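You operate a simulated robot arm through the tools that you are given. There is no shell and no other tool. Be economical: measure what you need, move in short steps, check, and stop when the job is done.

You are at the controls of a simulated robot arm. One attempt, no reset.

JOB
Pour milk into the blue cup of coffee and stir it in.
Fine: about 50 ml. Stir with the black teaspoon. Jug and spoon go back where they were.

The check looks at the end state, three seconds after you hand in, the way a careful person would. Anything else that was tipped, shoved, dropped, spilled or broken makes it a failure.

ROBOT AND FRAMES
A 7-joint arm with a two-finger parallel gripper, fixed in place. Base frame: the origin is at the foot of the arm, x ahead of it, y to its left, z up. Units: mm, rad, N and s.
Its first joint turns from -2.897 to 2.897 rad. Payload 4.4 kg.
The tool frame sits at the grasp point between the pads (the TCP): z along the fingers, y along the line on which they close. The tips reach 23 mm beyond it. Largest opening 94 mm; finger width 38, thickness 10; the body of the gripper, 54 by 96 mm, starts 39 mm behind the TCP.
Orientation is that of the tool frame in the base frame, as [roll, pitch, yaw] about the fixed x, y, z axes, in that order (R = Rz(yaw) Ry(pitch) Rx(roll)). With the fingers straight down and closing along the base's y, the tool's x points along the base's -x, its y along +y and its z along -z.

CONTROLS
- The arm moves only by the tool jog_arm. Its argument "steps" is a list that holds one entry, the list of rows, each a list of 7 numbers: the finger opening in mm, from 0 to 94, then the shift along the tool's x, y, z in units of 25 mm (1.0 is 25 mm), then the turn, a rotation vector about the tool's x, y, z in units of 8 degrees (1.0 is 8 degrees). In form: [[[hand, dx, dy, dz, ax, ay, az], ...]]. A call has 1 to 8 rows; each row shifts and turns the commanded pose from where the row before left it, along the tool's axes as they then stand. A call with a number of a shift or a turn outside -1 to 1 is refused whole. Each row takes 0.2 s and may step no farther than 50 mm and 0.15 rad from the row before; otherwise, or with a gripper value out of range, the whole call is refused. Where a pose cannot be reached the arm comes as near as it can. A force on the tool above 40 N (or 10 N above the force at the start of the call, whichever is more), or a blocked arm, ends the call early, and 0.2 s more pass. Each finger travels about 72 mm/s and halts on what it meets, pressing with about 40 N; the grip force reading is that of the motor and also rises with nothing between the fingers. The clock runs only during rows and for 0.2 s after the last one: add rows that do not move to give the fingers time. The reply holds the time, the measured pose of the TCP, the force on the tool along the base axes, the opening and the grip force, in the units named above and with some noise.
- Cameras (640 x 400 px; columns grow to the right, rows downward): "scene" is fixed at [220.6, 648.1, 1542.5]; the picture's right is [0.02, -1.00, 0.00], its down [-0.48, -0.01, -0.88] and it looks along [0.88, 0.02, -0.48] (base axes); focal length 317 px, centre (320, 200). "wrist" rides on the gripper at [86, 16, -75] in the tool frame; the picture's right is [-0.18, 0.98, 0.00], its down [-0.58, -0.11, -0.81] and it looks along [-0.79, -0.15, 0.59] (tool axes); focal length 243 px, centre (320, 200).
- get_image(camera): a new picture of that camera. The clock stands still meanwhile.
- locate(camera, pixels): there is no depth. For up to 12 entries [column, row, z] of the newest picture of that camera ("zoom" is the newest enlarged one), the place [x, y] in the base frame at which the ray of that pixel passes the height z, good to about 2 mm. The clock stands still meanwhile.
- close_up(camera, box): a new picture of the part [left, top, right, bottom] of that camera's present view, enlarged. The clock stands still meanwhile.
- close_job(): hands the job in; it is judged then, once.

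Go step by step. Measure first, check grasps and placings, and put right what went wrong. The budget is 80 turns and 34 pictures, counting those below and the enlarged ones. Unless the task says otherwise, let go and move clear before handing in, and close with one line.

The tools are called after "Request:" by a JSON object that holds its "fn" and its "kwargs". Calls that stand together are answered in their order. jog_arm: Moves the arm, as the interface text tells. Its arguments: {"type":"object","properties":{"steps":{"type":"array","items":{"type":"array","items":{"type":"array","items":{"type":"number"}}}}},"required":["steps"]} The other tools are called the same way: get_image (camera) takes a picture; locate (camera, pixels) gives the place at which the rays of pixels pass given heights; close_up (camera, box) takes an enlarged picture of a part of a camera's view; close_job () hands the job in.

At the start:

```text
time_s: 0.0
position: [511.3, 724.4, 1405.5]
ee_rot: [3.141, 0.002, 3.141]
contact_force: [-0.5, -0.1, 1.2]
grip_width: 94.0
gripper_force: 0.0
```

scene: 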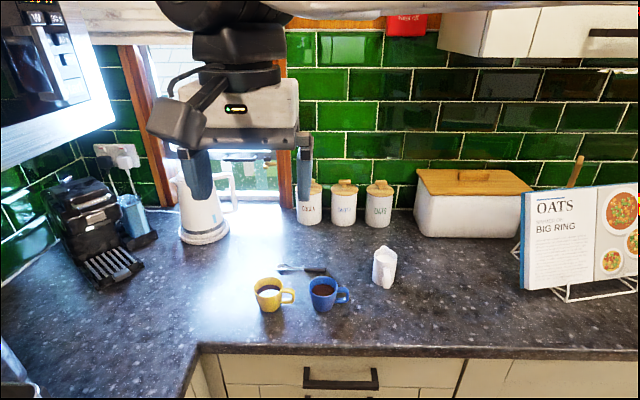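
wrist: 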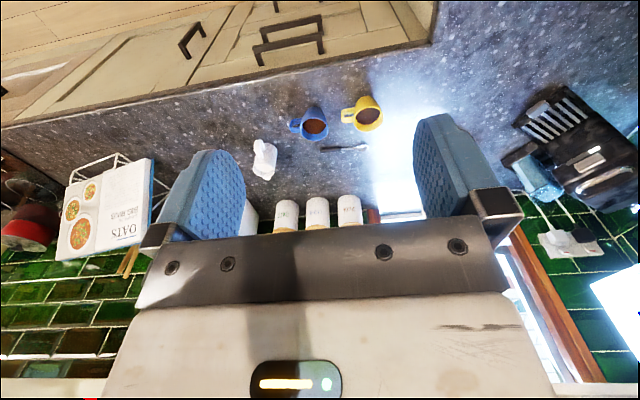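

The scene shows the blue cup near (323,293), the white jug near (384,267), and spoons near (300,269). I'll take enlarged views to measure them.

Request:
{"fn": "close_up", "kwargs": {"camera": "scene", "box": [240, 230, 420, 342]}}

Request:
{"fn": "close_up", "kwargs": {"camera": "wrist", "box": [230, 80, 400, 186]}}

```text
3.56 times, centred on (330, 286) of scene
```

zoom: 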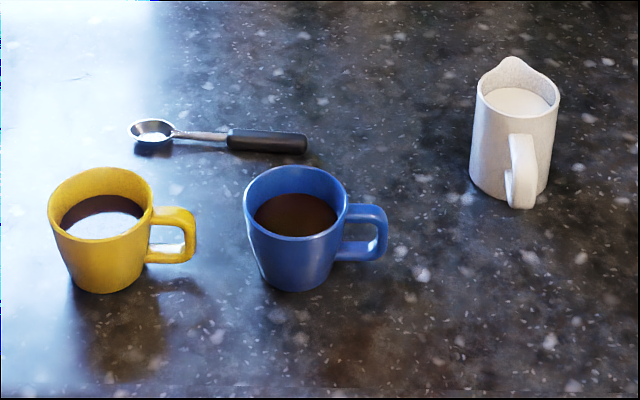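

```text
3.76 times, centred on (315, 133) of wrist
```

zoom: 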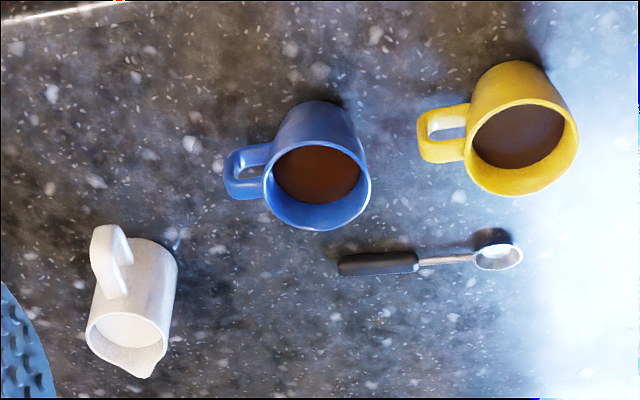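

I'll triangulate the cup rim, jug rim and spoon from both views.

Request:
{"fn": "locate", "kwargs": {"camera": "zoom", "pixels": [[318, 187, 990], [318, 187, 1000], [127, 330, 1000], [127, 330, 1020], [338, 264, 918], [418, 261, 918], [497, 257, 918], [265, 190, 995], [370, 180, 995], [88, 325, 1010], [170, 318, 1010], [148, 376, 1015]]}}

Request:
{"fn": "locate", "kwargs": {"camera": "scene", "pixels": [[323.3, 286.6, 990], [323.3, 286.6, 1000], [385.6, 257.9, 1000], [385.6, 257.9, 1020], [326.3, 269.8, 918], [304.1, 267.1, 918], [282.6, 266.3, 918], [325.2, 311.3, 910], [298.7, 284.6, 995], [337.9, 286, 995], [384, 285.2, 910], [385, 245.7, 1015]]}}

```text
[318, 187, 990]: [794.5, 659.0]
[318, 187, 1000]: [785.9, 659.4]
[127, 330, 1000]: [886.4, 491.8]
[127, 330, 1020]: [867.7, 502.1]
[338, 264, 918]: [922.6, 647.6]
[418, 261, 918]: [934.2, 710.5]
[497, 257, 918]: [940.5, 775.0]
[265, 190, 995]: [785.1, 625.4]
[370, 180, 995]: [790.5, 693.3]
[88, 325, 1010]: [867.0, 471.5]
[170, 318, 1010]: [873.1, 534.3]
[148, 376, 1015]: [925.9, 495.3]
```

```text
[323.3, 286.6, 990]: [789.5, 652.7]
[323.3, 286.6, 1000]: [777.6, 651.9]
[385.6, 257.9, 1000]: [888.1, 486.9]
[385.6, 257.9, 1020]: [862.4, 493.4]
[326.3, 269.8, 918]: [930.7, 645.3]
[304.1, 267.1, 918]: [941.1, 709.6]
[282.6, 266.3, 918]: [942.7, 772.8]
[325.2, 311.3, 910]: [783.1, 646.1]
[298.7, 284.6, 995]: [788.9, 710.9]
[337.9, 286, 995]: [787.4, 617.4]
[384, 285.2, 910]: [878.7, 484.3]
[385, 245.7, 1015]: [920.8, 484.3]
```

Readings are consistent, but both views look from nearly the same direction, so depth is loose and the targets lie near the reach limit. I'll move closer, well above the objects, to look again and test the reach.

Request:
{"fn": "jog_arm", "kwargs": {"steps": [[[94, -0.95, -0.8, 0.9, 0, 0, 0], [94, -0.95, -0.8, 0.9, 0, 0, 0], [94, -0.95, -0.8, 0.9, 0, 0, 0], [94, -0.95, -0.8, 0.9, 0, 0, 0], [94, -0.95, -0.8, 0.9, 0, 0, 0], [94, -0.95, -0.8, 0.9, 0, 0, 0], [94, -0.95, -0.8, 0.9, 0, 0, 0], [94, -0.95, -0.8, 0.9, 0, 0, 0]]]}}

Request:
{"fn": "get_image", "kwargs": {"camera": "wrist"}}

```text
time_s: 1.8
position: [703.9, 563.5, 1225.6]
ee_rot: [3.14, 0.002, 3.141]
contact_force: [0.6, -0.8, -0.1]
grip_width: 93.9
gripper_force: 0.1
```

```text
29 pictures are left
```

wrist: 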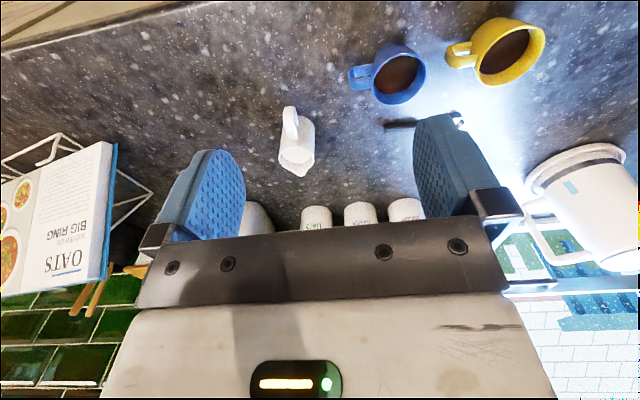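

The arm tracks fine at radius 900. I'll test the reach farther out, above the jug, at z ≈ 1120.

Request:
{"fn": "jog_arm", "kwargs": {"steps": [[[94, -1, -0.45, 0.6, 0, 0, 0], [94, -1, -0.45, 0.6, 0, 0, 0], [94, -1, -0.45, 0.6, 0, 0, 0], [94, -1, -0.45, 0.6, 0, 0, 0], [94, -1, -0.45, 0.6, 0, 0, 0], [94, -1, -0.45, 0.6, 0, 0, 0], [94, 0, 0, 0, 0, 0, 0]]]}}

Request:
{"fn": "get_image", "kwargs": {"camera": "wrist"}}

Request:
{"fn": "get_image", "kwargs": {"camera": "scene"}}

```text
time_s: 3.4
position: [852.2, 497.8, 1133.1]
ee_rot: [-3.141, 0.0, -3.14]
contact_force: [-0.7, 0.0, -0.1]
grip_width: 93.8
gripper_force: 0.0
```

```text
28 pictures are left
```

wrist: 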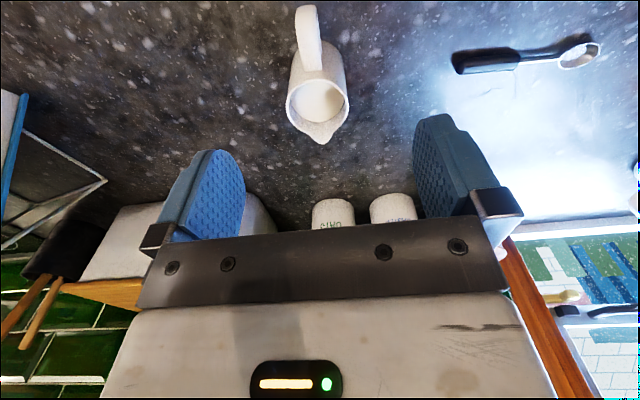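

```text
27 pictures are left
```

scene: 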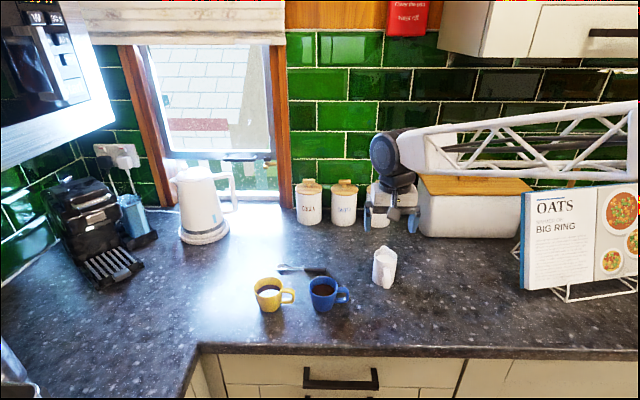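

Reach is fine here too. From this nearer view I'll triangulate the jug rim (centre ≈ (318,101), spout (321,143), handle (308,15)) and the spoon (handle end (455,62), bowl (579,54)).

Request:
{"fn": "locate", "kwargs": {"camera": "wrist", "pixels": [[317, 101, 980], [317, 101, 1000], [286, 101, 990], [349, 99, 990], [321, 143, 990], [309, 12, 980], [309, 12, 960], [455, 63, 918], [516, 54, 918], [579, 54, 918], [601, 48, 918]]}}

Request:
{"fn": "close_up", "kwargs": {"camera": "wrist", "box": [260, 0, 420, 150]}}

Request:
{"fn": "close_up", "kwargs": {"camera": "scene", "box": [340, 230, 420, 300]}}

```text
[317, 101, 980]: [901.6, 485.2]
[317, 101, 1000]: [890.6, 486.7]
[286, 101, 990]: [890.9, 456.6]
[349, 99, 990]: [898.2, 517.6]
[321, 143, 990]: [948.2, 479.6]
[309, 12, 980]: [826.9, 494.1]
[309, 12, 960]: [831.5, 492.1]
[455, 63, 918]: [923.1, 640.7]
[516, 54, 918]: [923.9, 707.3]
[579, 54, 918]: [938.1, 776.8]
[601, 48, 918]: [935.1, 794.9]
```

```text
2.67 times, centred on (340, 75) of wrist
```

zoom: 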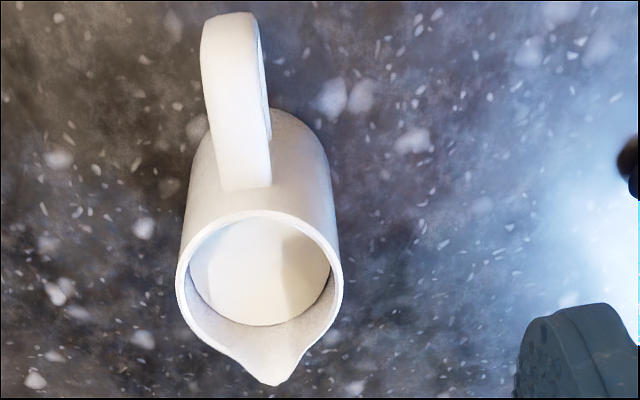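

```text
5.71 times, centred on (380, 265) of scene
```

zoom: 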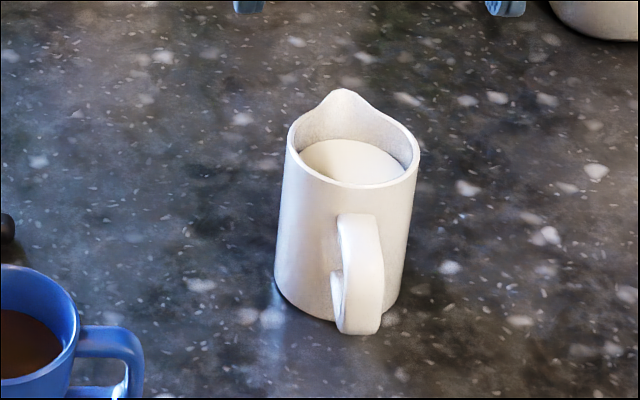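

The jug is about 61 mm wide, with its axis near (897,487), rim near z 990–1000, and spout facing +x. Pouring it back toward the arm (heading about −x) would suit the reach, so I'll rehearse the half turn with the hand empty first.

Request:
{"fn": "jog_arm", "kwargs": {"steps": [[[94, 0, 0, -0.2, 0, 0, 1], [94, 0, 0, -0.2, 0, 0, 1], [94, 0, 0, -0.2, 0, 0, 1], [94, 0, 0, -0.2, 0, 0, 1], [94, 0, 0, -0.2, 0, 0, 1], [94, 0, 0, 0, 0, 0, 1], [94, 0, 0, 0, 0, 0, 1], [94, 0, 0, 0, 0, 0, 1]]]}}

Request:
{"fn": "jog_arm", "kwargs": {"steps": [[[94, 0, 0, 0, 0, 0, 1], [94, 0, 0, 0, 0, 0, 1], [94, 0, 0, 0, 0, 0, 1], [94, 0, 0, 0, 0, 0, 1], [94, 0, 0, 0, 0, 0, 1], [94, 0, 0, 0, 0, 0, 1], [94, 0, 0, 0, 0, 0, 1], [94, 0, 0, 0, 0, 0, 1]]]}}

```text
time_s: 5.2
position: [850.9, 496.2, 1160.9]
ee_rot: [-3.141, 0.0, 2.023]
contact_force: [-0.6, 0.2, 0.5]
grip_width: 93.9
gripper_force: 0.0
```

```text
time_s: 7.0
position: [851.6, 499.4, 1159.8]
ee_rot: [-3.14, 0.0, 0.905]
contact_force: [0.2, -0.5, -0.1]
grip_width: 94.0
gripper_force: 0.1
```

The turn works. The camera now looks from the other side, which should give good depth, so I'll take a picture.

Request:
{"fn": "jog_arm", "kwargs": {"steps": [[[94, 0, 0, 0, 0, 0, 1], [94, 0, 0, 0, 0, 0, 1], [94, 0, 0, 0, 0, 0, 1], [94, 0, 0, 0, 0, 0, 1], [94, 0, 0, 0, 0, 0, 1], [94, 0, 0, 0, 0, 0, 0]]]}}

Request:
{"fn": "get_image", "kwargs": {"camera": "wrist"}}

```text
time_s: 8.4
position: [864.9, 477.9, 1162.5]
ee_rot: [-3.12, -0.003, 0.634]
contact_force: [-0.7, 1.3, -1.2]
grip_width: 94.1
gripper_force: 0.1
out of reach, approached as far as the arm can: row 2, 3, 4, 5
```

```text
24 pictures are left
```

wrist: 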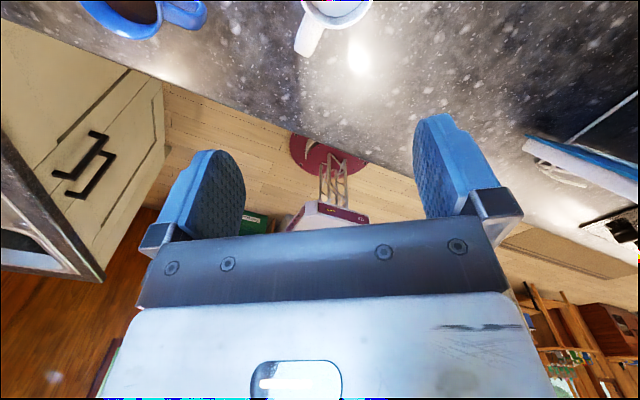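

The wrist limit sits near yaw 0.75, giving about 135° of turn. That is enough to pour radially back toward the arm. I'll turn back a little and read the pose.

Request:
{"fn": "jog_arm", "kwargs": {"steps": [[[94, 0, 0, 0, 0, 0, -1], [94, 0, 0, 0, 0, 0, -1], [94, 0, 0, 0, 0, 0, 0]]]}}

```text
time_s: 9.2
position: [865.6, 477.4, 1163.3]
ee_rot: [-3.119, -0.01, 0.913]
contact_force: [0.0, 0.1, 1.1]
grip_width: 94.0
gripper_force: 0.0
```

Next I'll rehearse moving to the pouring place near the blue cup, high above the cups.

Request:
{"fn": "jog_arm", "kwargs": {"steps": [[[94, 0.765, -0.742, 0.2, 0, 0, -0.5], [94, 0.765, -0.742, 0.2, 0, 0, -0.4], [94, 0.765, -0.742, 0.2, 0, 0, 0], [94, 0.765, -0.742, 0.2, 0, 0, 0], [94, 0.765, -0.742, 0.2, 0, 0, 0], [94, 0.765, -0.742, 0.2, 0, 0, 0], [94, 0.765, -0.742, 0.2, 0, 0, 0], [94, 0.765, -0.742, 0.2, 0, 0, 0]]]}}

```text
time_s: 11.0
position: [818.5, 687.5, 1127.3]
ee_rot: [-3.123, -0.012, 1.038]
contact_force: [-0.2, 0.0, -0.1]
grip_width: 94.0
gripper_force: 0.0
```

Reached with no trouble. Now I'll test the 48° pouring tilt about the closing axis, tool z toward tool x, and look.

Request:
{"fn": "jog_arm", "kwargs": {"steps": [[[94, 0, 0, 0, 0, 1, 0], [94, 0, 0, 0, 0, 1, 0], [94, 0, 0, 0, 0, 1, 0], [94, 0, 0, 0, 0, 1, 0], [94, 0, 0, 0, 0, 1, 0], [94, 0, 0, 0, 0, 1, 0], [94, 0, 0, 0, 0, 1, 0], [94, 0, 0, 0, 0, 0, 0]]]}}

Request:
{"fn": "get_image", "kwargs": {"camera": "scene"}}

```text
time_s: 12.8
position: [819.0, 686.4, 1129.3]
ee_rot: [-3.106, -0.988, 1.009]
contact_force: [-0.3, 0.0, -0.3]
grip_width: 93.8
gripper_force: 0.0
```

```text
23 pictures are left
```

scene: 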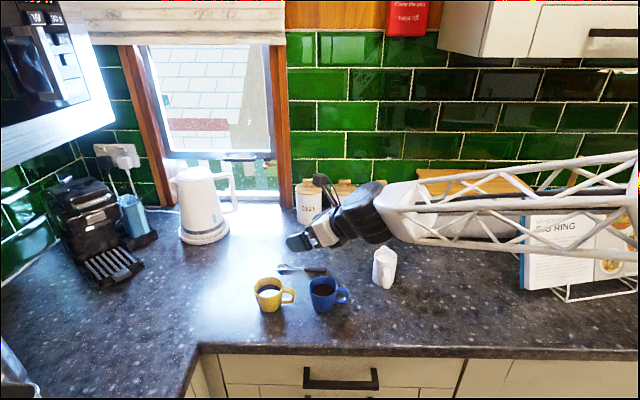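

Tilt is fine. I'll straighten up and look with the wrist camera from the far side for better heights of cup and jug.

Request:
{"fn": "jog_arm", "kwargs": {"steps": [[[94, 0, 0, 0, 0, -1, 0], [94, 0, 0, 0, 0, -1, 0], [94, 0, 0, 0, 0, -1, 0], [94, 0, 0, 0, 0, -1, 0], [94, 0, 0, 0, 0, -1, 0], [94, 0, 0, -0.5, 0, -1, 0], [94, 0, 0, -0.5, 0, -1, 0], [94, 0, 0, 0, 0, 0, 0]]]}}

Request:
{"fn": "get_image", "kwargs": {"camera": "wrist"}}

```text
time_s: 14.6
position: [816.6, 682.9, 1153.2]
ee_rot: [-3.122, -0.011, 1.037]
contact_force: [-0.5, 0.3, -0.8]
grip_width: 93.9
gripper_force: 0.0
```

```text
22 pictures are left
```

wrist: 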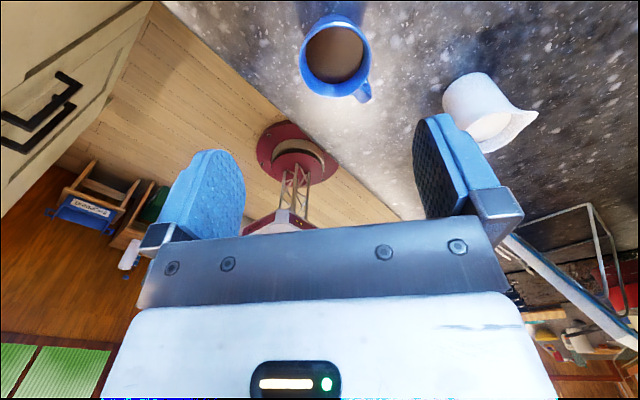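

Now the cup rim centre is near (336,56) and the spout tip at (538,114). I'll triangulate against the earlier views.

Request:
{"fn": "locate", "kwargs": {"camera": "wrist", "pixels": [[336, 56, 970], [336, 56, 985], [301, 58, 975], [370, 50, 975], [538, 114, 985], [538, 114, 1000], [448, 92, 910], [352, 12, 910]]}}

Request:
{"fn": "close_up", "kwargs": {"camera": "wrist", "box": [290, 0, 546, 160]}}

```text
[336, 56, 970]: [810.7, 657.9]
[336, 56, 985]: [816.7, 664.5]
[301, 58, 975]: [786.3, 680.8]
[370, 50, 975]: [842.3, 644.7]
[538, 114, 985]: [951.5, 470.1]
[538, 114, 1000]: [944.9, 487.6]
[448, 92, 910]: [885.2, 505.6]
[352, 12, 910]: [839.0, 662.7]
```

```text
2.50 times, centred on (418, 80) of wrist
```

zoom: 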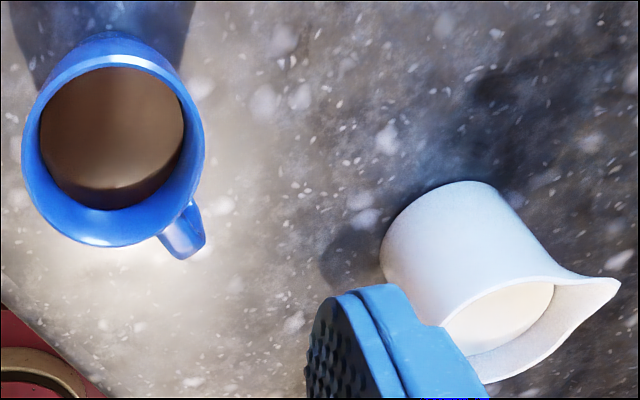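

Consistent result: cup axis (811,656) with rim z≈972, jug axis ≈(902,487), spout tip (948,480,993), jug rim z≈988. I'll turn the hand back to grasp the jug across the spout direction (yaw ≈3.0).

Request:
{"fn": "jog_arm", "kwargs": {"steps": [[[94, 0, 0, 0, 0, 0, -1], [94, 0, 0, 0, 0, 0, -1], [94, 0, 0, 0, 0, 0, -1], [94, 0, 0, 0, 0, 0, -1], [94, 0, 0, 0, 0, 0, -1], [94, 0, 0, 0, 0, 0, -1], [94, 0, 0, 0, 0, 0, -1], [94, 0, 0, 0, 0, 0, -1]]]}}

Request:
{"fn": "jog_arm", "kwargs": {"steps": [[[94, 0, 0, 0, 0, 0, -1], [94, 0, 0, 0, 0, 0, -1], [94, 0, 0, 0, 0, 0, -1], [94, 0, 0, 0, 0, 0, -1], [94, 0, 0, 0, 0, 0, -1], [94, 0, 0, 0, 0, 0, -1], [94, 0, 0, 0, 0, 0, 0]]]}}

```text
time_s: 16.4
position: [817.2, 681.9, 1151.8]
ee_rot: [3.138, -0.022, 2.158]
contact_force: [0.0, -0.6, -0.9]
grip_width: 94.2
gripper_force: 0.0
```

```text
time_s: 18.0
position: [815.3, 682.4, 1152.0]
ee_rot: [3.123, -0.013, 2.993]
contact_force: [-0.1, -0.2, 0.7]
grip_width: 93.8
gripper_force: 0.0
```

Yaw is 2.993. I'll trim the small tilt and move over the jug to z ≈ 1060.

Request:
{"fn": "jog_arm", "kwargs": {"steps": [[[94, -0.573, -0.902, 0.46, 0.133, -0.093, 0], [94, -0.573, -0.902, 0.46, 0, 0, 0], [94, -0.573, -0.902, 0.46, 0, 0, 0], [94, -0.573, -0.902, 0.46, 0, 0, 0], [94, -0.573, -0.902, 0.46, 0, 0, 0], [94, -0.573, -0.902, 0.46, 0, 0, 0], [94, -0.573, -0.902, 0.46, 0, 0, 0], [94, -0.573, -0.902, 0.46, 0, 0, 0]]]}}

Request:
{"fn": "get_image", "kwargs": {"camera": "scene"}}

Request:
{"fn": "get_image", "kwargs": {"camera": "wrist"}}

```text
time_s: 19.8
position: [903.6, 486.2, 1060.1]
ee_rot: [-3.141, -0.001, 2.994]
contact_force: [-0.3, 0.2, -0.1]
grip_width: 93.9
gripper_force: 0.1
```

```text
20 pictures are left
```

scene: 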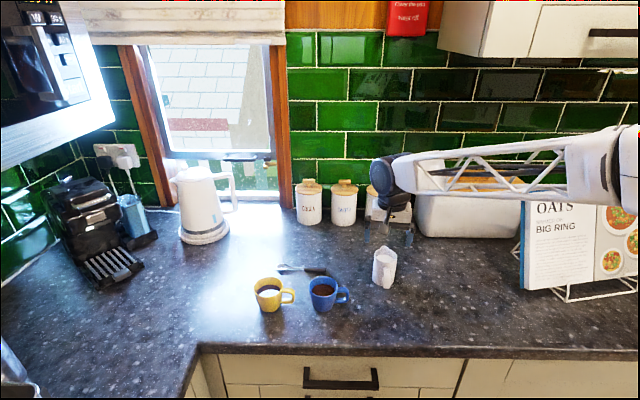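

```text
19 pictures are left
```

wrist: 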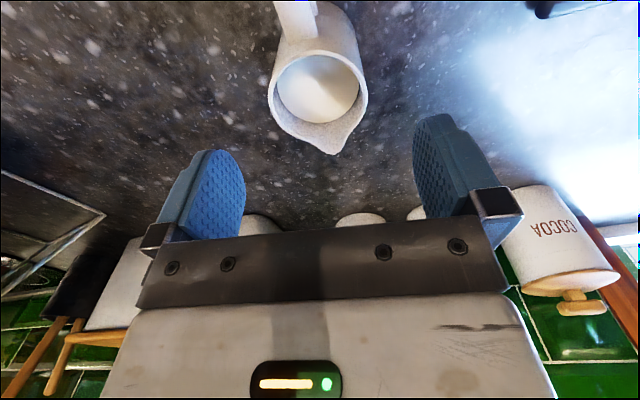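

I'll check the jug's axis from this near view.

Request:
{"fn": "locate", "kwargs": {"camera": "wrist", "pixels": [[318, 90, 985], [268, 95, 985], [368, 90, 985], [333, 153, 992], [318, 52, 985], [296, 5, 970]]}}

```text
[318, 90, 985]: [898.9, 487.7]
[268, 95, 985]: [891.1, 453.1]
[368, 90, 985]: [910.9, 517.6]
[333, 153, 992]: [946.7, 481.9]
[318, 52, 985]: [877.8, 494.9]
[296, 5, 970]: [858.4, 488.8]
```

The jug axis agrees with the TCP (≈903,486). I'll descend to z≈963 and close.

Request:
{"fn": "jog_arm", "kwargs": {"steps": [[[94, 0, 0, 0.8, 0, 0, 0], [94, 0, 0, 0.8, 0, 0, 0], [94, 0, 0, 0.8, 0, 0, 0], [94, 0, 0, 0.8, 0, 0, 0], [94, 0, 0, 0.7, 0, 0, 0], [94, 0, 0, 0, 0, 0, 0]]]}}

Request:
{"fn": "jog_arm", "kwargs": {"steps": [[[80, 0, 0, 0, 0, 0, 0], [70, 0, 0, 0, 0, 0, 0], [65, 0, 0, 0, 0, 0, 0], [60, 0, 0, 0, 0, 0, 0], [54, 0, 0, 0, 0, 0, 0], [50, 0, 0, 0, 0, 0, 0], [50, 0, 0, 0, 0, 0, 0]]]}}

```text
time_s: 21.2
position: [903.7, 487.4, 962.3]
ee_rot: [-3.14, -0.002, 2.992]
contact_force: [0.3, -0.3, -0.1]
grip_width: 94.1
gripper_force: 0.1
```

```text
time_s: 22.8
position: [903.9, 486.9, 962.1]
ee_rot: [-3.141, -0.003, 2.993]
contact_force: [0.9, -0.2, 1.5]
grip_width: 60.4
gripper_force: 40.0
```

Jug gripped (60.4 mm, 40 N). I'll lift gently.

Request:
{"fn": "jog_arm", "kwargs": {"steps": [[[45, 0, 0, -0.15, 0, 0, 0], [45, 0, 0, -0.3, 0, 0, 0], [45, 0, 0, -0.5, 0, 0, 0], [45, 0, 0, -0.6, 0, 0, 0], [45, 0, 0, -0.6, 0, 0, 0], [45, 0, 0, -0.5, 0, 0, 0], [45, 0, 0, -0.3, 0, 0, 0], [45, 0, 0, -0.15, 0, 0, 0]]]}}

Request:
{"fn": "jog_arm", "kwargs": {"steps": [[[45, 0, 0, -0.15, 0, 0, 0], [45, 0, 0, -0.15, 0, 0, 0], [45, 0, 0, 0, 0, 0, 0], [45, 0, 0, 0, 0, 0, 0]]]}}

Request:
{"fn": "get_image", "kwargs": {"camera": "wrist"}}

```text
time_s: 24.6
position: [903.1, 486.6, 1041.4]
ee_rot: [-3.141, -0.002, 2.993]
contact_force: [0.6, -0.1, -3.8]
grip_width: 60.1
gripper_force: 39.7
```

```text
time_s: 25.6
position: [903.3, 486.1, 1046.4]
ee_rot: [3.139, -0.001, 2.993]
contact_force: [0.2, 0.1, -3.6]
grip_width: 60.3
gripper_force: 39.7
```

```text
18 pictures are left
```

wrist: 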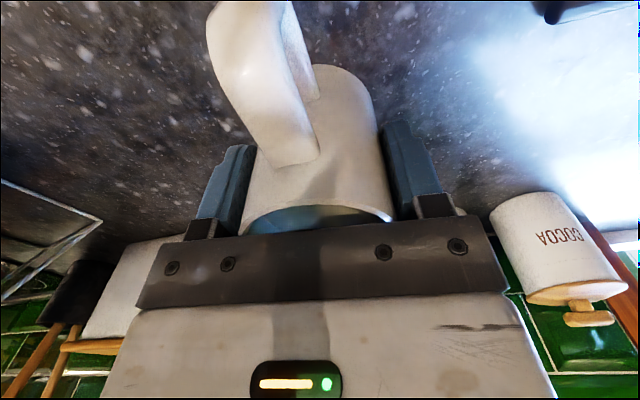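

Jug is held level; weight reads about 3.7 N. I'll turn it with soft ramps so the spout faces back toward the arm.

Request:
{"fn": "jog_arm", "kwargs": {"steps": [[[45, 0, 0, 0, 0, 0, 0.4], [45, 0, 0, 0, 0, 0, 0.8], [45, 0, 0, 0, 0, 0, 1], [45, 0, 0, 0, 0, 0, 1], [45, 0, 0, 0, 0, 0, 1], [45, 0, 0, 0, 0, 0, 1], [45, 0, 0, 0, 0, 0, 1], [45, 0, 0, 0, 0, 0, 1]]]}}

Request:
{"fn": "jog_arm", "kwargs": {"steps": [[[45, 0, 0, 0, 0, 0, 1], [45, 0, 0, 0, 0, 0, 1], [45, 0, 0, 0, 0, 0, 1], [45, 0, 0, 0, 0, 0, 1], [45, 0, 0, 0, 0, 0, 1], [45, 0, 0, 0, 0, 0, 0.8], [45, 0, 0, 0, 0, 0, 0.6], [45, 0, 0, 0, 0, 0, 0.4]]]}}

```text
time_s: 27.4
position: [902.9, 486.2, 1047.7]
ee_rot: [-3.141, 0.001, 1.988]
contact_force: [0.1, -0.1, -2.5]
grip_width: 60.2
gripper_force: 40.7
```

```text
time_s: 29.2
position: [902.6, 487.4, 1047.6]
ee_rot: [-3.14, -0.001, 1.038]
contact_force: [-0.4, 0.2, -3.4]
grip_width: 60.3
gripper_force: 40.7
```

Spout now faces toward the arm (heading ≈ −121°). I'll carry the jug level, in soft ramps at z ≈ 1047, to the far side of the blue cup.

Request:
{"fn": "jog_arm", "kwargs": {"steps": [[[45, 0.15, -0.154, 0, 0, 0, 0], [45, 0.3, -0.308, 0, 0, 0, 0], [45, 0.499, -0.514, 0, 0, 0, 0], [45, 0.499, -0.514, 0, 0, 0, 0], [45, 0.499, -0.514, 0, 0, 0, 0], [45, 0.499, -0.514, 0, 0, 0, 0], [45, 0.499, -0.514, 0, 0, 0, 0], [45, 0.499, -0.514, 0, 0, 0, 0]]]}}

Request:
{"fn": "jog_arm", "kwargs": {"steps": [[[45, 0.499, -0.514, 0, 0, 0, 0], [45, 0.499, -0.514, 0, 0, 0, 0], [45, 0.499, -0.514, 0, 0, 0, 0], [45, 0.499, -0.514, 0, 0, 0, 0], [45, 0.499, -0.514, 0, 0, 0, 0], [45, 0.3, -0.308, 0, 0, 0, 0], [45, 0.15, -0.154, 0, 0, 0, 0], [45, 0, 0, 0, 0, 0, 0]]]}}

Request:
{"fn": "get_image", "kwargs": {"camera": "scene"}}

```text
time_s: 31.0
position: [871.3, 605.7, 1049.7]
ee_rot: [-3.139, 0.0, 1.038]
contact_force: [-0.2, 0.1, -4.0]
grip_width: 60.4
gripper_force: 40.0
```

```text
time_s: 32.8
position: [843.3, 708.8, 1046.3]
ee_rot: [-3.141, 0.001, 1.037]
contact_force: [0.6, 0.5, -3.4]
grip_width: 60.3
gripper_force: 40.3
```

```text
17 pictures are left
```

scene: 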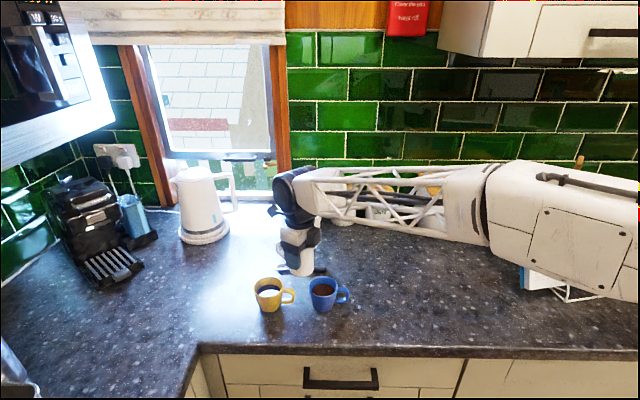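

Cup stays visible beside the jug. I'll tilt 16° (no milk yet), then lower so the lip is about z 1025 just inside the cup's far edge.

Request:
{"fn": "jog_arm", "kwargs": {"steps": [[[45, 0, 0, 0, 0, 0.3, 0], [45, 0, 0, 0, 0, 0.6, 0], [45, 0, 0, 0, 0, 0.7, 0], [45, 0, 0, 0, 0, 0.4, 0], [45, -0.06, 0, 0.2, 0, 0, 0], [45, -0.15, 0, 0.53, 0, 0, 0], [45, -0.15, 0, 0.53, 0, 0, 0], [45, -0.06, 0, 0.2, 0, 0, 0]]]}}

Request:
{"fn": "close_up", "kwargs": {"camera": "scene", "box": [240, 220, 400, 320]}}

```text
time_s: 34.6
position: [841.8, 708.1, 1009.4]
ee_rot: [3.14, -0.28, 1.037]
contact_force: [-1.2, -0.1, -3.0]
grip_width: 60.2
gripper_force: 39.5
```

```text
4.00 times, centred on (320, 270) of scene
```

zoom: 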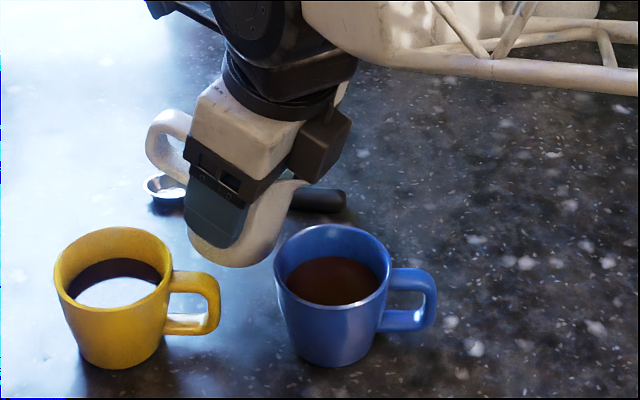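

The lip shows at (303,184) in the enlargement. I'll check where it lies relative to the cup.

Request:
{"fn": "locate", "kwargs": {"camera": "zoom", "pixels": [[303, 184, 1025], [303, 184, 1015], [333, 264, 972], [276, 262, 972], [391, 268, 972], [333, 224, 972], [333, 306, 972]]}}

```text
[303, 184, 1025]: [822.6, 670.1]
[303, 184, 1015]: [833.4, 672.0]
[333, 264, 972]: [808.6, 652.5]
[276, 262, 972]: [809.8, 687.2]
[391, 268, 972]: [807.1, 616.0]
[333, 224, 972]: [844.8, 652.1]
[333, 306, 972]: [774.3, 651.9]
```

The lip is about 20 mm off the cup axis on the near side of the jug. I'll shift it 8 mm in and 10 mm down, then tilt to 28° about the lip and check the weight.

Request:
{"fn": "jog_arm", "kwargs": {"steps": [[[45, -0.21, 0, 0.15, 0, 0, 0], [45, -0.21, 0, 0.15, 0, 0, 0], [45, 0.087, 0, -0.128, 0, 0.5, 0], [45, 0.087, 0, -0.128, 0, 0.5, 0], [45, 0.087, 0, -0.128, 0, 0.5, 0], [45, 0, 0, 0, 0, 0, 0], [45, 0, 0, 0, 0, 0, 0]]]}}

Request:
{"fn": "close_up", "kwargs": {"camera": "scene", "box": [270, 230, 370, 320]}}

```text
time_s: 36.2
position: [840.5, 703.3, 1010.6]
ee_rot: [-3.14, -0.49, 1.039]
contact_force: [1.0, 0.3, -3.2]
grip_width: 60.4
gripper_force: 39.5
```

```text
4.44 times, centred on (320, 275) of scene
```

zoom: 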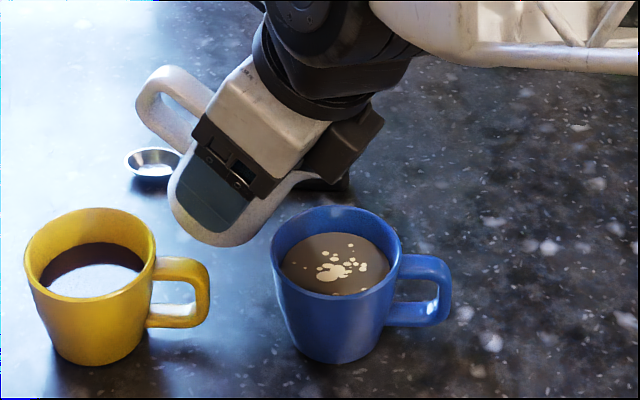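

Milk is already running and landing mid-cup (around (335,268)). I'll tilt a few more degrees to 33° and let it settle.

Request:
{"fn": "jog_arm", "kwargs": {"steps": [[[45, 0.06, 0, -0.09, 0, 0.35, 0], [45, 0.05, 0, -0.07, 0, 0.27, 0], [45, 0, 0, 0, 0, 0, 0], [45, 0, 0, 0, 0, 0, 0], [45, 0, 0, 0, 0, 0, 0], [45, 0, 0, 0, 0, 0, 0]]]}}

Request:
{"fn": "close_up", "kwargs": {"camera": "scene", "box": [270, 230, 370, 320]}}

```text
time_s: 37.6
position: [840.3, 704.1, 1015.1]
ee_rot: [-3.139, -0.574, 1.038]
contact_force: [0.8, 0.6, -4.0]
grip_width: 60.2
gripper_force: 40.1
```

```text
4.44 times, centred on (320, 275) of scene
```

zoom: 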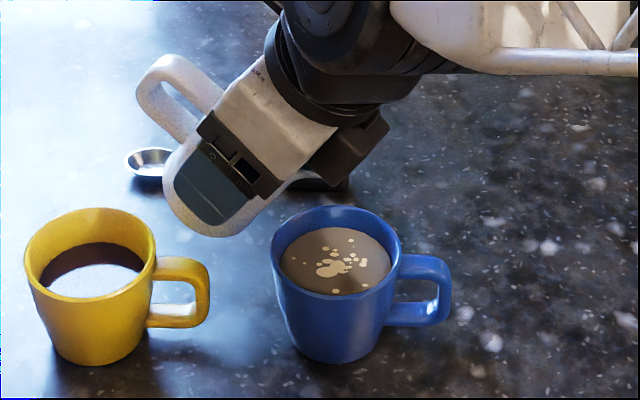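

The level rose visibly, roughly 20–25 ml by my estimate. A tight enlargement will measure the surface better.

Request:
{"fn": "close_up", "kwargs": {"camera": "scene", "box": [303, 268, 355, 318]}}

Request:
{"fn": "jog_arm", "kwargs": {"steps": [[[45, 0, 0, 0, 0, 0, 0]]]}}

Request:
{"fn": "jog_arm", "kwargs": {"steps": [[[45, 0, 0, 0, 0, 0, 0]]]}}

```text
8.00 times, centred on (329, 293) of scene
```

zoom: 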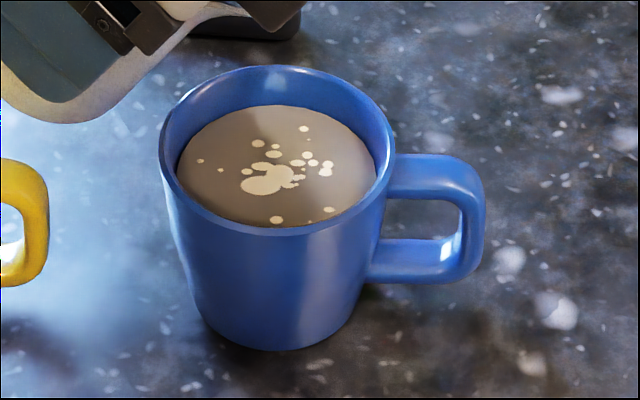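

```text
time_s: 38.0
position: [840.9, 704.3, 1013.9]
ee_rot: [-3.14, -0.573, 1.038]
contact_force: [0.0, 0.1, -3.1]
grip_width: 60.3
gripper_force: 39.5
```

```text
time_s: 38.4
position: [840.5, 704.0, 1014.7]
ee_rot: [-3.139, -0.574, 1.038]
contact_force: [-0.4, -0.5, -2.9]
grip_width: 60.1
gripper_force: 40.2
```

Measured: level was ≈20 mm below rim, now ≈10 mm, so about 28 ml so far with roughly 2.6–3 ml per degree. I'll tilt 4° more and measure again.

Request:
{"fn": "jog_arm", "kwargs": {"steps": [[[45, 0.043, 0, -0.064, 0, 0.25, 0], [45, 0.043, 0, -0.064, 0, 0.25, 0], [45, 0, 0, 0, 0, 0, 0], [45, 0, 0, 0, 0, 0, 0], [45, 0, 0, 0, 0, 0, 0], [45, 0, 0, 0, 0, 0, 0], [45, 0, 0, 0, 0, 0, 0]]]}}

Request:
{"fn": "close_up", "kwargs": {"camera": "scene", "box": [303, 268, 355, 318]}}

```text
time_s: 40.0
position: [840.8, 705.2, 1018.8]
ee_rot: [-3.14, -0.644, 1.038]
contact_force: [-0.3, -0.9, -2.5]
grip_width: 60.4
gripper_force: 39.4
```

```text
8.00 times, centred on (329, 293) of scene
```

zoom: 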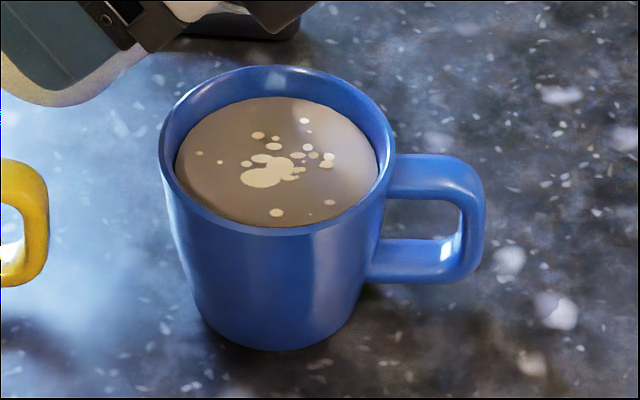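

The edge rose another 8 zoom px (≈9 ml), so about 37 ml total. I'll tilt another 5°.

Request:
{"fn": "jog_arm", "kwargs": {"steps": [[[45, 0.054, 0, -0.08, 0, 0.31, 0], [45, 0.054, 0, -0.08, 0, 0.31, 0], [45, 0, 0, 0, 0, 0, 0], [45, 0, 0, 0, 0, 0, 0], [45, 0, 0, 0, 0, 0, 0], [45, 0, 0, 0, 0, 0, 0], [45, 0, 0, 0, 0, 0, 0]]]}}

Request:
{"fn": "close_up", "kwargs": {"camera": "scene", "box": [303, 268, 355, 318]}}

```text
time_s: 41.6
position: [840.9, 704.0, 1024.3]
ee_rot: [-3.141, -0.732, 1.038]
contact_force: [-1.2, 0.5, -1.7]
grip_width: 60.1
gripper_force: 39.5
```

```text
8.00 times, centred on (329, 293) of scene
```

zoom: 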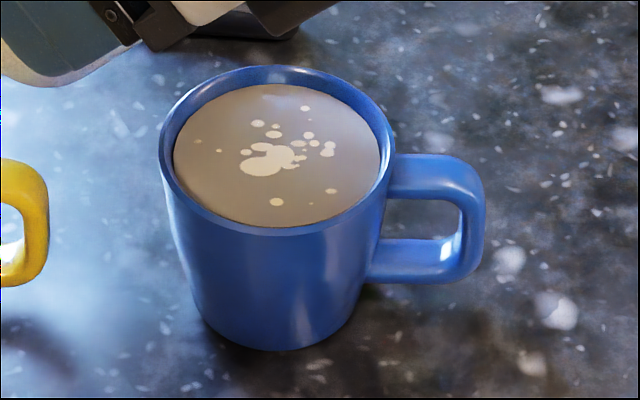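

About 14 ml more, so roughly 50 ml in total with the level still below the rim. I'll tilt back promptly while rising.

Request:
{"fn": "jog_arm", "kwargs": {"steps": [[[45, 0, 0, 0, 0, -0.8, 0], [45, 0.1, 0, -0.15, 0, -0.8, 0], [45, 0.1, 0, -0.25, 0, -0.8, 0], [45, 0.1, 0, -0.3, 0, -0.7, 0], [45, 0.07, 0, -0.3, 0, -0.7, 0], [45, 0.05, 0, -0.3, 0, -0.7, 0], [45, 0.02, 0, -0.3, 0, -0.5, 0], [45, 0, 0, -0.15, 0, -0.24, 0]]]}}

Request:
{"fn": "close_up", "kwargs": {"camera": "scene", "box": [240, 220, 400, 320]}}

```text
time_s: 43.4
position: [839.1, 700.7, 1069.8]
ee_rot: [3.141, 0.002, 1.04]
contact_force: [-0.4, -0.6, -2.5]
grip_width: 60.2
gripper_force: 39.9
```

```text
4.00 times, centred on (320, 270) of scene
```

zoom: 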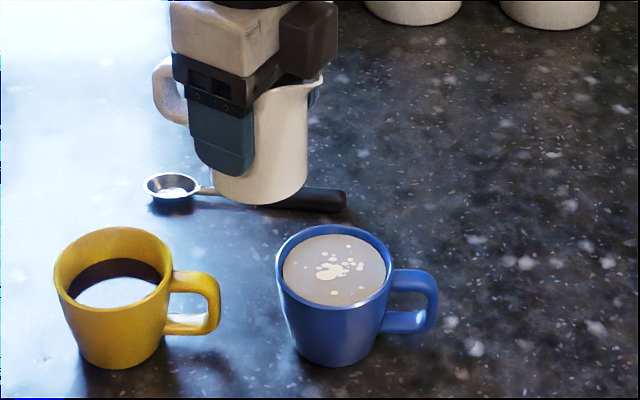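

No spills, cup well filled. I'll carry the jug back the same way.

Request:
{"fn": "jog_arm", "kwargs": {"steps": [[[45, -0.142, 0.154, 0, 0, 0, 0], [45, -0.284, 0.308, 0, 0, 0, 0], [45, -0.473, 0.5125, 0, 0, 0, 0], [45, -0.473, 0.5125, 0, 0, 0, 0], [45, -0.473, 0.5125, 0, 0, 0, 0], [45, -0.473, 0.5125, 0, 0, 0, 0], [45, -0.473, 0.5125, 0, 0, 0, 0], [45, -0.473, 0.5125, 0, 0, 0, 0]]]}}

Request:
{"fn": "jog_arm", "kwargs": {"steps": [[[45, -0.473, 0.5125, 0, 0, 0, 0], [45, -0.473, 0.5125, 0, 0, 0, 0], [45, -0.473, 0.5125, 0, 0, 0, 0], [45, -0.473, 0.5125, 0, 0, 0, 0], [45, -0.473, 0.5125, 0, 0, 0, 0], [45, -0.284, 0.308, 0, 0, 0, 0], [45, -0.142, 0.154, 0, 0, 0, 0]]]}}

Request:
{"fn": "jog_arm", "kwargs": {"steps": [[[45, 0, 0, 0, 0, 0, -0.4], [45, 0, 0, 0, 0, 0, -0.8], [45, 0, 0, 0, 0, 0, -1], [45, 0, 0, 0, 0, 0, -1], [45, 0, 0, 0, 0, 0, -1], [45, 0, 0, 0, 0, 0, -1], [45, 0, 0, 0, 0, 0, -1], [45, 0, 0, 0, 0, 0, -1]]]}}

Request:
{"fn": "jog_arm", "kwargs": {"steps": [[[45, 0, 0, 0, 0, 0, -1], [45, 0, 0, 0, 0, 0, -1], [45, 0, 0, 0, 0, 0, -1], [45, 0, 0, 0, 0, 0, -1], [45, 0, 0, 0, 0, 0, -1], [45, 0, 0, 0, 0, 0, -0.8], [45, 0, 0, 0, 0, 0, -0.6], [45, 0, 0, 0, 0, 0, -0.4]]]}}

```text
time_s: 45.2
position: [874.0, 584.5, 1069.7]
ee_rot: [-3.14, 0.0, 1.039]
contact_force: [0.7, -0.8, -3.0]
grip_width: 60.0
gripper_force: 40.3
```

```text
time_s: 46.8
position: [903.7, 486.3, 1068.9]
ee_rot: [-3.14, -0.001, 1.038]
contact_force: [0.1, -0.3, -2.7]
grip_width: 60.2
gripper_force: 40.7
```

```text
time_s: 48.6
position: [903.7, 487.7, 1069.7]
ee_rot: [-3.141, -0.001, 2.046]
contact_force: [0.6, 0.1, -2.6]
grip_width: 60.3
gripper_force: 40.7
```

```text
time_s: 50.4
position: [904.7, 488.4, 1070.2]
ee_rot: [3.141, -0.001, 2.995]
contact_force: [0.4, 0.3, -3.1]
grip_width: 60.2
gripper_force: 40.2
```

Weight now about 2.8 N versus 3.4 N before, consistent with about 50 ml poured. The jug is back over its place, so I'll lower it.

Request:
{"fn": "jog_arm", "kwargs": {"steps": [[[45, 0, -0.03, 0.4, 0, 0, 0], [45, 0, 0, 0.7, 0, 0, 0], [45, 0, 0, 0.7, 0, 0, 0], [45, 0, 0, 0.7, 0, 0, 0], [45, 0, 0, 0.7, 0, 0, 0], [45, 0, 0, 0.5, 0, 0, 0], [45, 0, 0, 0.3, 0, 0, 0], [45, 0, 0, 0.1, 0, 0, 0]]]}}

Request:
{"fn": "jog_arm", "kwargs": {"steps": [[[45, 0, 0, 0.06, 0, 0, 0], [45, 0, 0, 0.06, 0, 0, 0], [45, 0, 0, 0, 0, 0, 0]]]}}

```text
time_s: 52.2
position: [905.3, 487.7, 966.7]
ee_rot: [-3.14, -0.001, 2.994]
contact_force: [-0.9, 0.1, -2.0]
grip_width: 60.0
gripper_force: 40.2
```

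```text
time_s: 53.0
position: [903.6, 487.1, 964.2]
ee_rot: [3.141, -0.001, 2.993]
contact_force: [0.3, 0.8, -2.2]
grip_width: 60.0
gripper_force: 40.0
```

Request:
{"fn": "jog_arm", "kwargs": {"steps": [[[45, 0, 0, 0.04, 0, 0, 0], [45, 0, 0, 0.04, 0, 0, 0], [45, 0, 0, 0, 0, 0, 0]]]}}

```text
time_s: 53.8
position: [903.9, 487.1, 960.8]
ee_rot: [3.141, 0.002, 2.994]
contact_force: [0.2, 2.0, 1.8]
grip_width: 60.2
gripper_force: 39.4
```

The force turned upward, so the jug stands on the counter. I'll release and rise.

Request:
{"fn": "jog_arm", "kwargs": {"steps": [[[61, 0, 0, 0, 0, 0, 0], [64, 0, 0, 0, 0, 0, 0], [72, 0, 0, 0, 0, 0, 0], [84, 0, 0, 0, 0, 0, 0], [94, 0, 0, 0, 0, 0, 0], [94, 0, 0, 0, 0, 0, 0]]]}}

Request:
{"fn": "jog_arm", "kwargs": {"steps": [[[94, 0, 0, -0.3, 0, 0, 0], [94, 0, 0, -0.8, 0, 0, 0], [94, 0, 0, -1, 0, 0, 0], [94, 0, 0, -1, 0, 0, 0], [94, 0, 0, -1, 0, 0, 0], [94, 0, 0, -1, 0, 0, 0], [94, 0, 0, -0.5, 0, 0, 0]]]}}

Request:
{"fn": "get_image", "kwargs": {"camera": "wrist"}}

```text
time_s: 55.2
position: [903.8, 486.7, 961.3]
ee_rot: [3.141, 0.0, 2.994]
contact_force: [-0.4, 0.3, 1.2]
grip_width: 94.3
gripper_force: 0.1
```

```text
time_s: 56.8
position: [903.5, 488.4, 1101.0]
ee_rot: [3.141, 0.0, 2.991]
contact_force: [0.3, -0.1, 1.4]
grip_width: 94.2
gripper_force: 0.1
```

```text
9 pictures are left
```

wrist: 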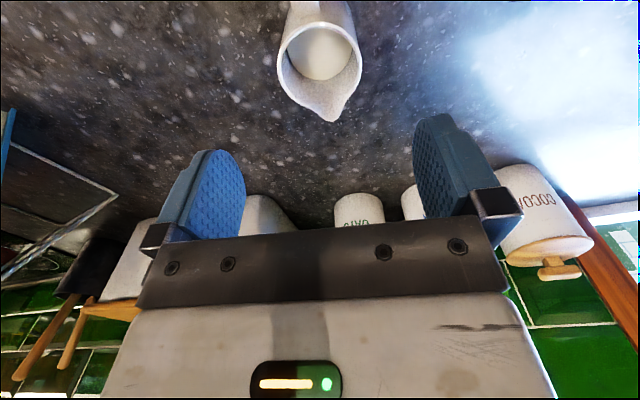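

Jug is back in place and upright. Next the spoon: I'll turn the hand so it closes along x and move above its handle for a close look.

Request:
{"fn": "jog_arm", "kwargs": {"steps": [[[40, 0, 0, 0, 0, 0, 1], [40, 0, 0, 0, 0, 0, 1], [40, 0, 0, 0, 0, 0, 1], [40, 0, 0, 0, 0, 0, 1], [40, 0, 0, 0, 0, 0, 1], [40, 0, 0, 0, 0, 0, 1], [40, 0, 0, 0, 0, 0, 1], [40, 0, 0, 0, 0, 0, 1]]]}}

Request:
{"fn": "jog_arm", "kwargs": {"steps": [[[40, 0, 0, 0, 0, 0, 1], [40, 0, 0, 0, 0, 0, 1], [40, 0, 0, 0, 0, 0, 0.17], [40, 0.8, 0.1, 0, 0, 0, 0], [40, 1, 0.15, 0, 0, 0, 0], [40, 1, 0.15, 0, 0, 0, 0], [40, 1, 0.15, 0, 0, 0, 0], [40, 1, 0.15, 0, 0, 0, 0]]]}}

Request:
{"fn": "jog_arm", "kwargs": {"steps": [[[40, 1, 0.15, 0.4, 0, 0, 0], [40, 1, 0, 0.4, 0, 0, 0], [40, 0.65, 0, 0.4, 0, 0, 0], [40, 0, 0, 0.4, 0, 0, 0], [40, 0, 0, 0, 0, 0, 0]]]}}

Request:
{"fn": "get_image", "kwargs": {"camera": "wrist"}}

```text
time_s: 58.6
position: [903.5, 487.7, 1101.9]
ee_rot: [3.141, 0.0, 1.875]
contact_force: [0.1, 1.0, -0.2]
grip_width: 40.2
gripper_force: 0.1
```

```text
time_s: 60.4
position: [919.6, 605.5, 1102.8]
ee_rot: [-3.141, -0.001, 1.575]
contact_force: [0.8, -0.2, 0.3]
grip_width: 39.9
gripper_force: 0.0
```

```text
time_s: 61.6
position: [924.2, 672.2, 1062.9]
ee_rot: [-3.142, 0.0, 1.574]
contact_force: [-0.7, 0.7, 0.0]
grip_width: 39.9
gripper_force: 0.1
```

```text
8 pictures are left
```

wrist: 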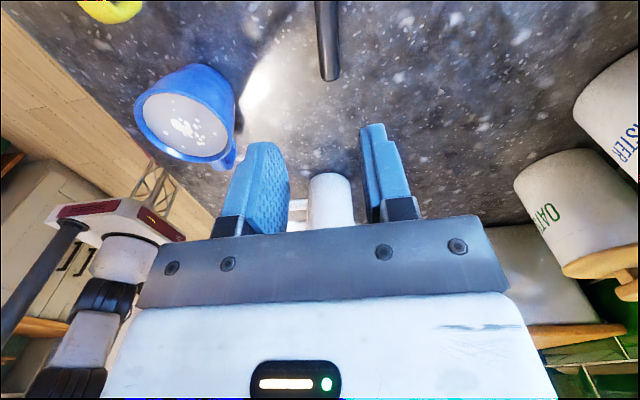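

The handle's end is at (330,80) and it runs to (326,2). I'll locate it at plausible heights.

Request:
{"fn": "locate", "kwargs": {"camera": "wrist", "pixels": [[330, 78, 910], [330, 78, 920], [330, 78, 930], [326, 4, 910], [326, 4, 920], [326, 4, 930], [320, 60, 920], [340, 60, 920]]}}

```text
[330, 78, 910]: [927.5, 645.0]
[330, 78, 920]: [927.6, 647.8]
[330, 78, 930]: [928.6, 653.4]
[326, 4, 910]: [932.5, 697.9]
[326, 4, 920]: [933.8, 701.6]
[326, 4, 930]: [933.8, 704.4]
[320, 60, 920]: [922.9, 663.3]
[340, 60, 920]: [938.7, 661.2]
```

The handle's axis runs (927.5,646)→(933,700), about 16 mm wide and roughly z 918 at its centre. I'll align yaw to 1.47, go over (931,680), and descend to 938.

Request:
{"fn": "jog_arm", "kwargs": {"steps": [[[40, 0, 0, 0, 0, 0, 0.745], [40, 0.34, 0.24, 0.5, 0, 0, 0], [40, 0, 0, 1, 0, 0, 0], [40, 0, 0, 1, 0, 0, 0], [40, 0, 0, 1, 0, 0, 0], [40, 0, 0, 0.8, 0, 0, 0], [40, 0, 0, 0.6, 0, 0, 0], [40, 0, 0, 0, 0, 0, 0]]]}}

Request:
{"fn": "jog_arm", "kwargs": {"steps": [[[40, 0, 0, 0.06, 0, 0, 0], [40, 0, 0, 0, 0, 0, 0]]]}}

Request:
{"fn": "get_image", "kwargs": {"camera": "wrist"}}

```text
time_s: 63.4
position: [931.0, 682.0, 938.9]
ee_rot: [3.141, 0.001, 1.47]
contact_force: [0.0, 0.2, -0.3]
grip_width: 39.9
gripper_force: 0.1
```

```text
time_s: 64.0
position: [930.9, 681.3, 937.8]
ee_rot: [-3.14, 0.0, 1.471]
contact_force: [0.8, -0.2, 0.6]
grip_width: 40.2
gripper_force: 0.1
```

```text
7 pictures are left
```

wrist: 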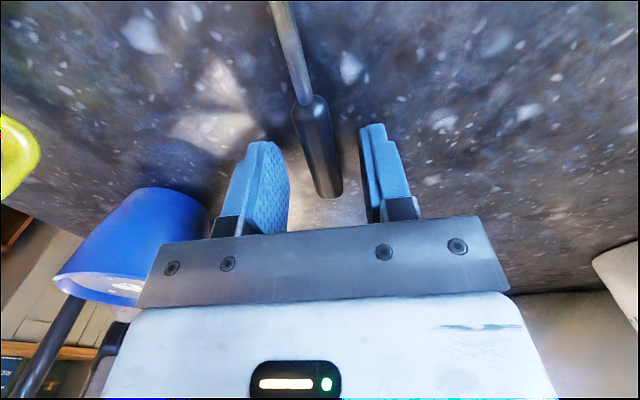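

The handle lies centred between the fingers. I'll lower 2 mm more and close.

Request:
{"fn": "jog_arm", "kwargs": {"steps": [[[40, 0, 0, 0.08, 0, 0, 0], [32, 0, 0, 0, 0, 0, 0], [24, 0, 0, 0, 0, 0, 0], [18, 0, 0, 0, 0, 0, 0], [12, 0, 0, 0, 0, 0, 0], [6, 0, 0, 0, 0, 0, 0], [2, 0, 0, 0, 0, 0, 0], [0, 0, 0, 0, 0, 0, 0]]]}}

```text
time_s: 65.8
position: [930.7, 682.2, 935.7]
ee_rot: [-3.141, 0.0, 1.469]
contact_force: [0.4, 0.5, 1.3]
grip_width: 15.6
gripper_force: 40.1
```

Spoon gripped (15.6 mm). I'll lift it and turn so the bowl points back toward the arm.

Request:
{"fn": "jog_arm", "kwargs": {"steps": [[[0, 0, 0, -0.3, 0, 0, 0], [0, 0, 0, -0.6, 0, 0, 0], [0, 0, 0, -1, 0, 0, 0], [0, 0, 0, -1, 0, 0, 0], [0, 0, 0, -1, 0, 0, 0], [0, 0, 0, -1, 0, 0, 0], [0, 0, 0, -0.5, 0, 0, 0], [0, 0, 0, 0, 0, 0, 0]]]}}

Request:
{"fn": "jog_arm", "kwargs": {"steps": [[[0, 0, 0, 0, 0, 0, -0.6], [0, 0, 0, 0, 0, 0, -1], [0, 0, 0, 0, 0, 0, -1], [0, 0, 0, 0, 0, 0, -1], [0, 0, 0, 0, 0, 0, -1], [0, 0, 0, 0, 0, 0, -1], [0, 0, 0, 0, 0, 0, -1], [0, 0, 0, 0, 0, 0, -1]]]}}

Request:
{"fn": "jog_arm", "kwargs": {"steps": [[[0, 0, 0, 0, 0, 0, -1], [0, 0, 0, 0, 0, 0, -1], [0, 0, 0, 0, 0, 0, -1], [0, 0, 0, 0, 0, 0, -1], [0, 0, 0, 0, 0, 0, -1], [0, 0, 0, 0, 0, 0, -1], [0, 0, 0, 0, 0, 0, -1], [0, 0, 0, 0, 0, 0, -1]]]}}

```text
time_s: 67.6
position: [929.6, 680.9, 1072.5]
ee_rot: [-3.14, 0.0, 1.467]
contact_force: [-0.3, 0.2, -0.2]
grip_width: 15.8
gripper_force: 39.9
```

```text
time_s: 69.4
position: [930.7, 680.8, 1070.7]
ee_rot: [-3.141, -0.002, 2.535]
contact_force: [-0.1, 0.7, -1.1]
grip_width: 15.7
gripper_force: 39.8
```

```text
time_s: 71.2
position: [931.8, 679.8, 1071.2]
ee_rot: [-3.141, 0.0, -2.633]
contact_force: [-0.3, 0.2, -0.6]
grip_width: 15.6
gripper_force: 40.3
```

Bowl now points toward heading 209°. I'll rise and tilt the spoon 64° bowl-down here, clear of the cup, and check.

Request:
{"fn": "jog_arm", "kwargs": {"steps": [[[0, 0, 0, -0.7, 0, -0.8, 0], [0, 0, 0, -0.7, 0, -1, 0], [0, 0, 0, -0.7, 0, -1, 0], [0, 0, 0, 0, 0, -1, 0], [0, 0, 0, 0, 0, -1, 0], [0, 0, 0, 0, 0, -1, 0], [0, 0, 0, 0, 0, -1, 0], [0, 0, 0, 0, 0, -1, 0]]]}}

Request:
{"fn": "close_up", "kwargs": {"camera": "scene", "box": [240, 200, 400, 320]}}

```text
time_s: 73.0
position: [924.7, 678.8, 1124.3]
ee_rot: [3.139, 1.091, -2.638]
contact_force: [-0.1, -0.1, 0.3]
grip_width: 15.8
gripper_force: 39.9
```

```text
3.33 times, centred on (320, 260) of scene
```

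zoom: 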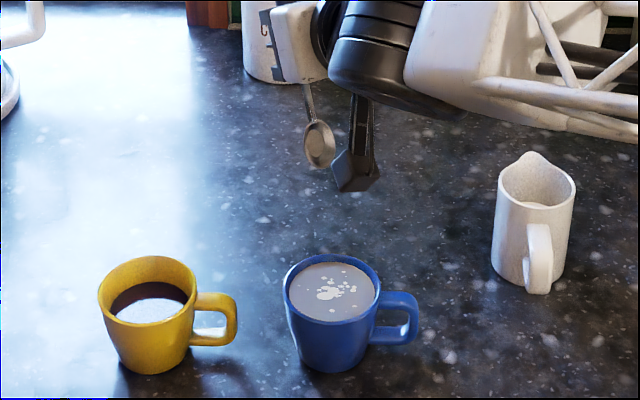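

The spoon is held well, but the black camera box hangs below the hand at (355,175), so I must keep it above the cup rim. I'll check the bowl tip's place against my prediction (891,660,1017).

Request:
{"fn": "locate", "kwargs": {"camera": "zoom", "pixels": [[322, 168, 1017], [322, 168, 1010], [318, 143, 1030], [352, 190, 1060], [352, 190, 1070], [380, 178, 1065], [332, 184, 1065]]}}

```text
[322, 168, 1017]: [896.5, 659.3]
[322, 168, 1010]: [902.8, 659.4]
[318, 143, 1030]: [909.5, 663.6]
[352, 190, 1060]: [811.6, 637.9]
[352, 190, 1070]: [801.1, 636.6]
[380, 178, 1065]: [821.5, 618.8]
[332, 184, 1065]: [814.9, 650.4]
```

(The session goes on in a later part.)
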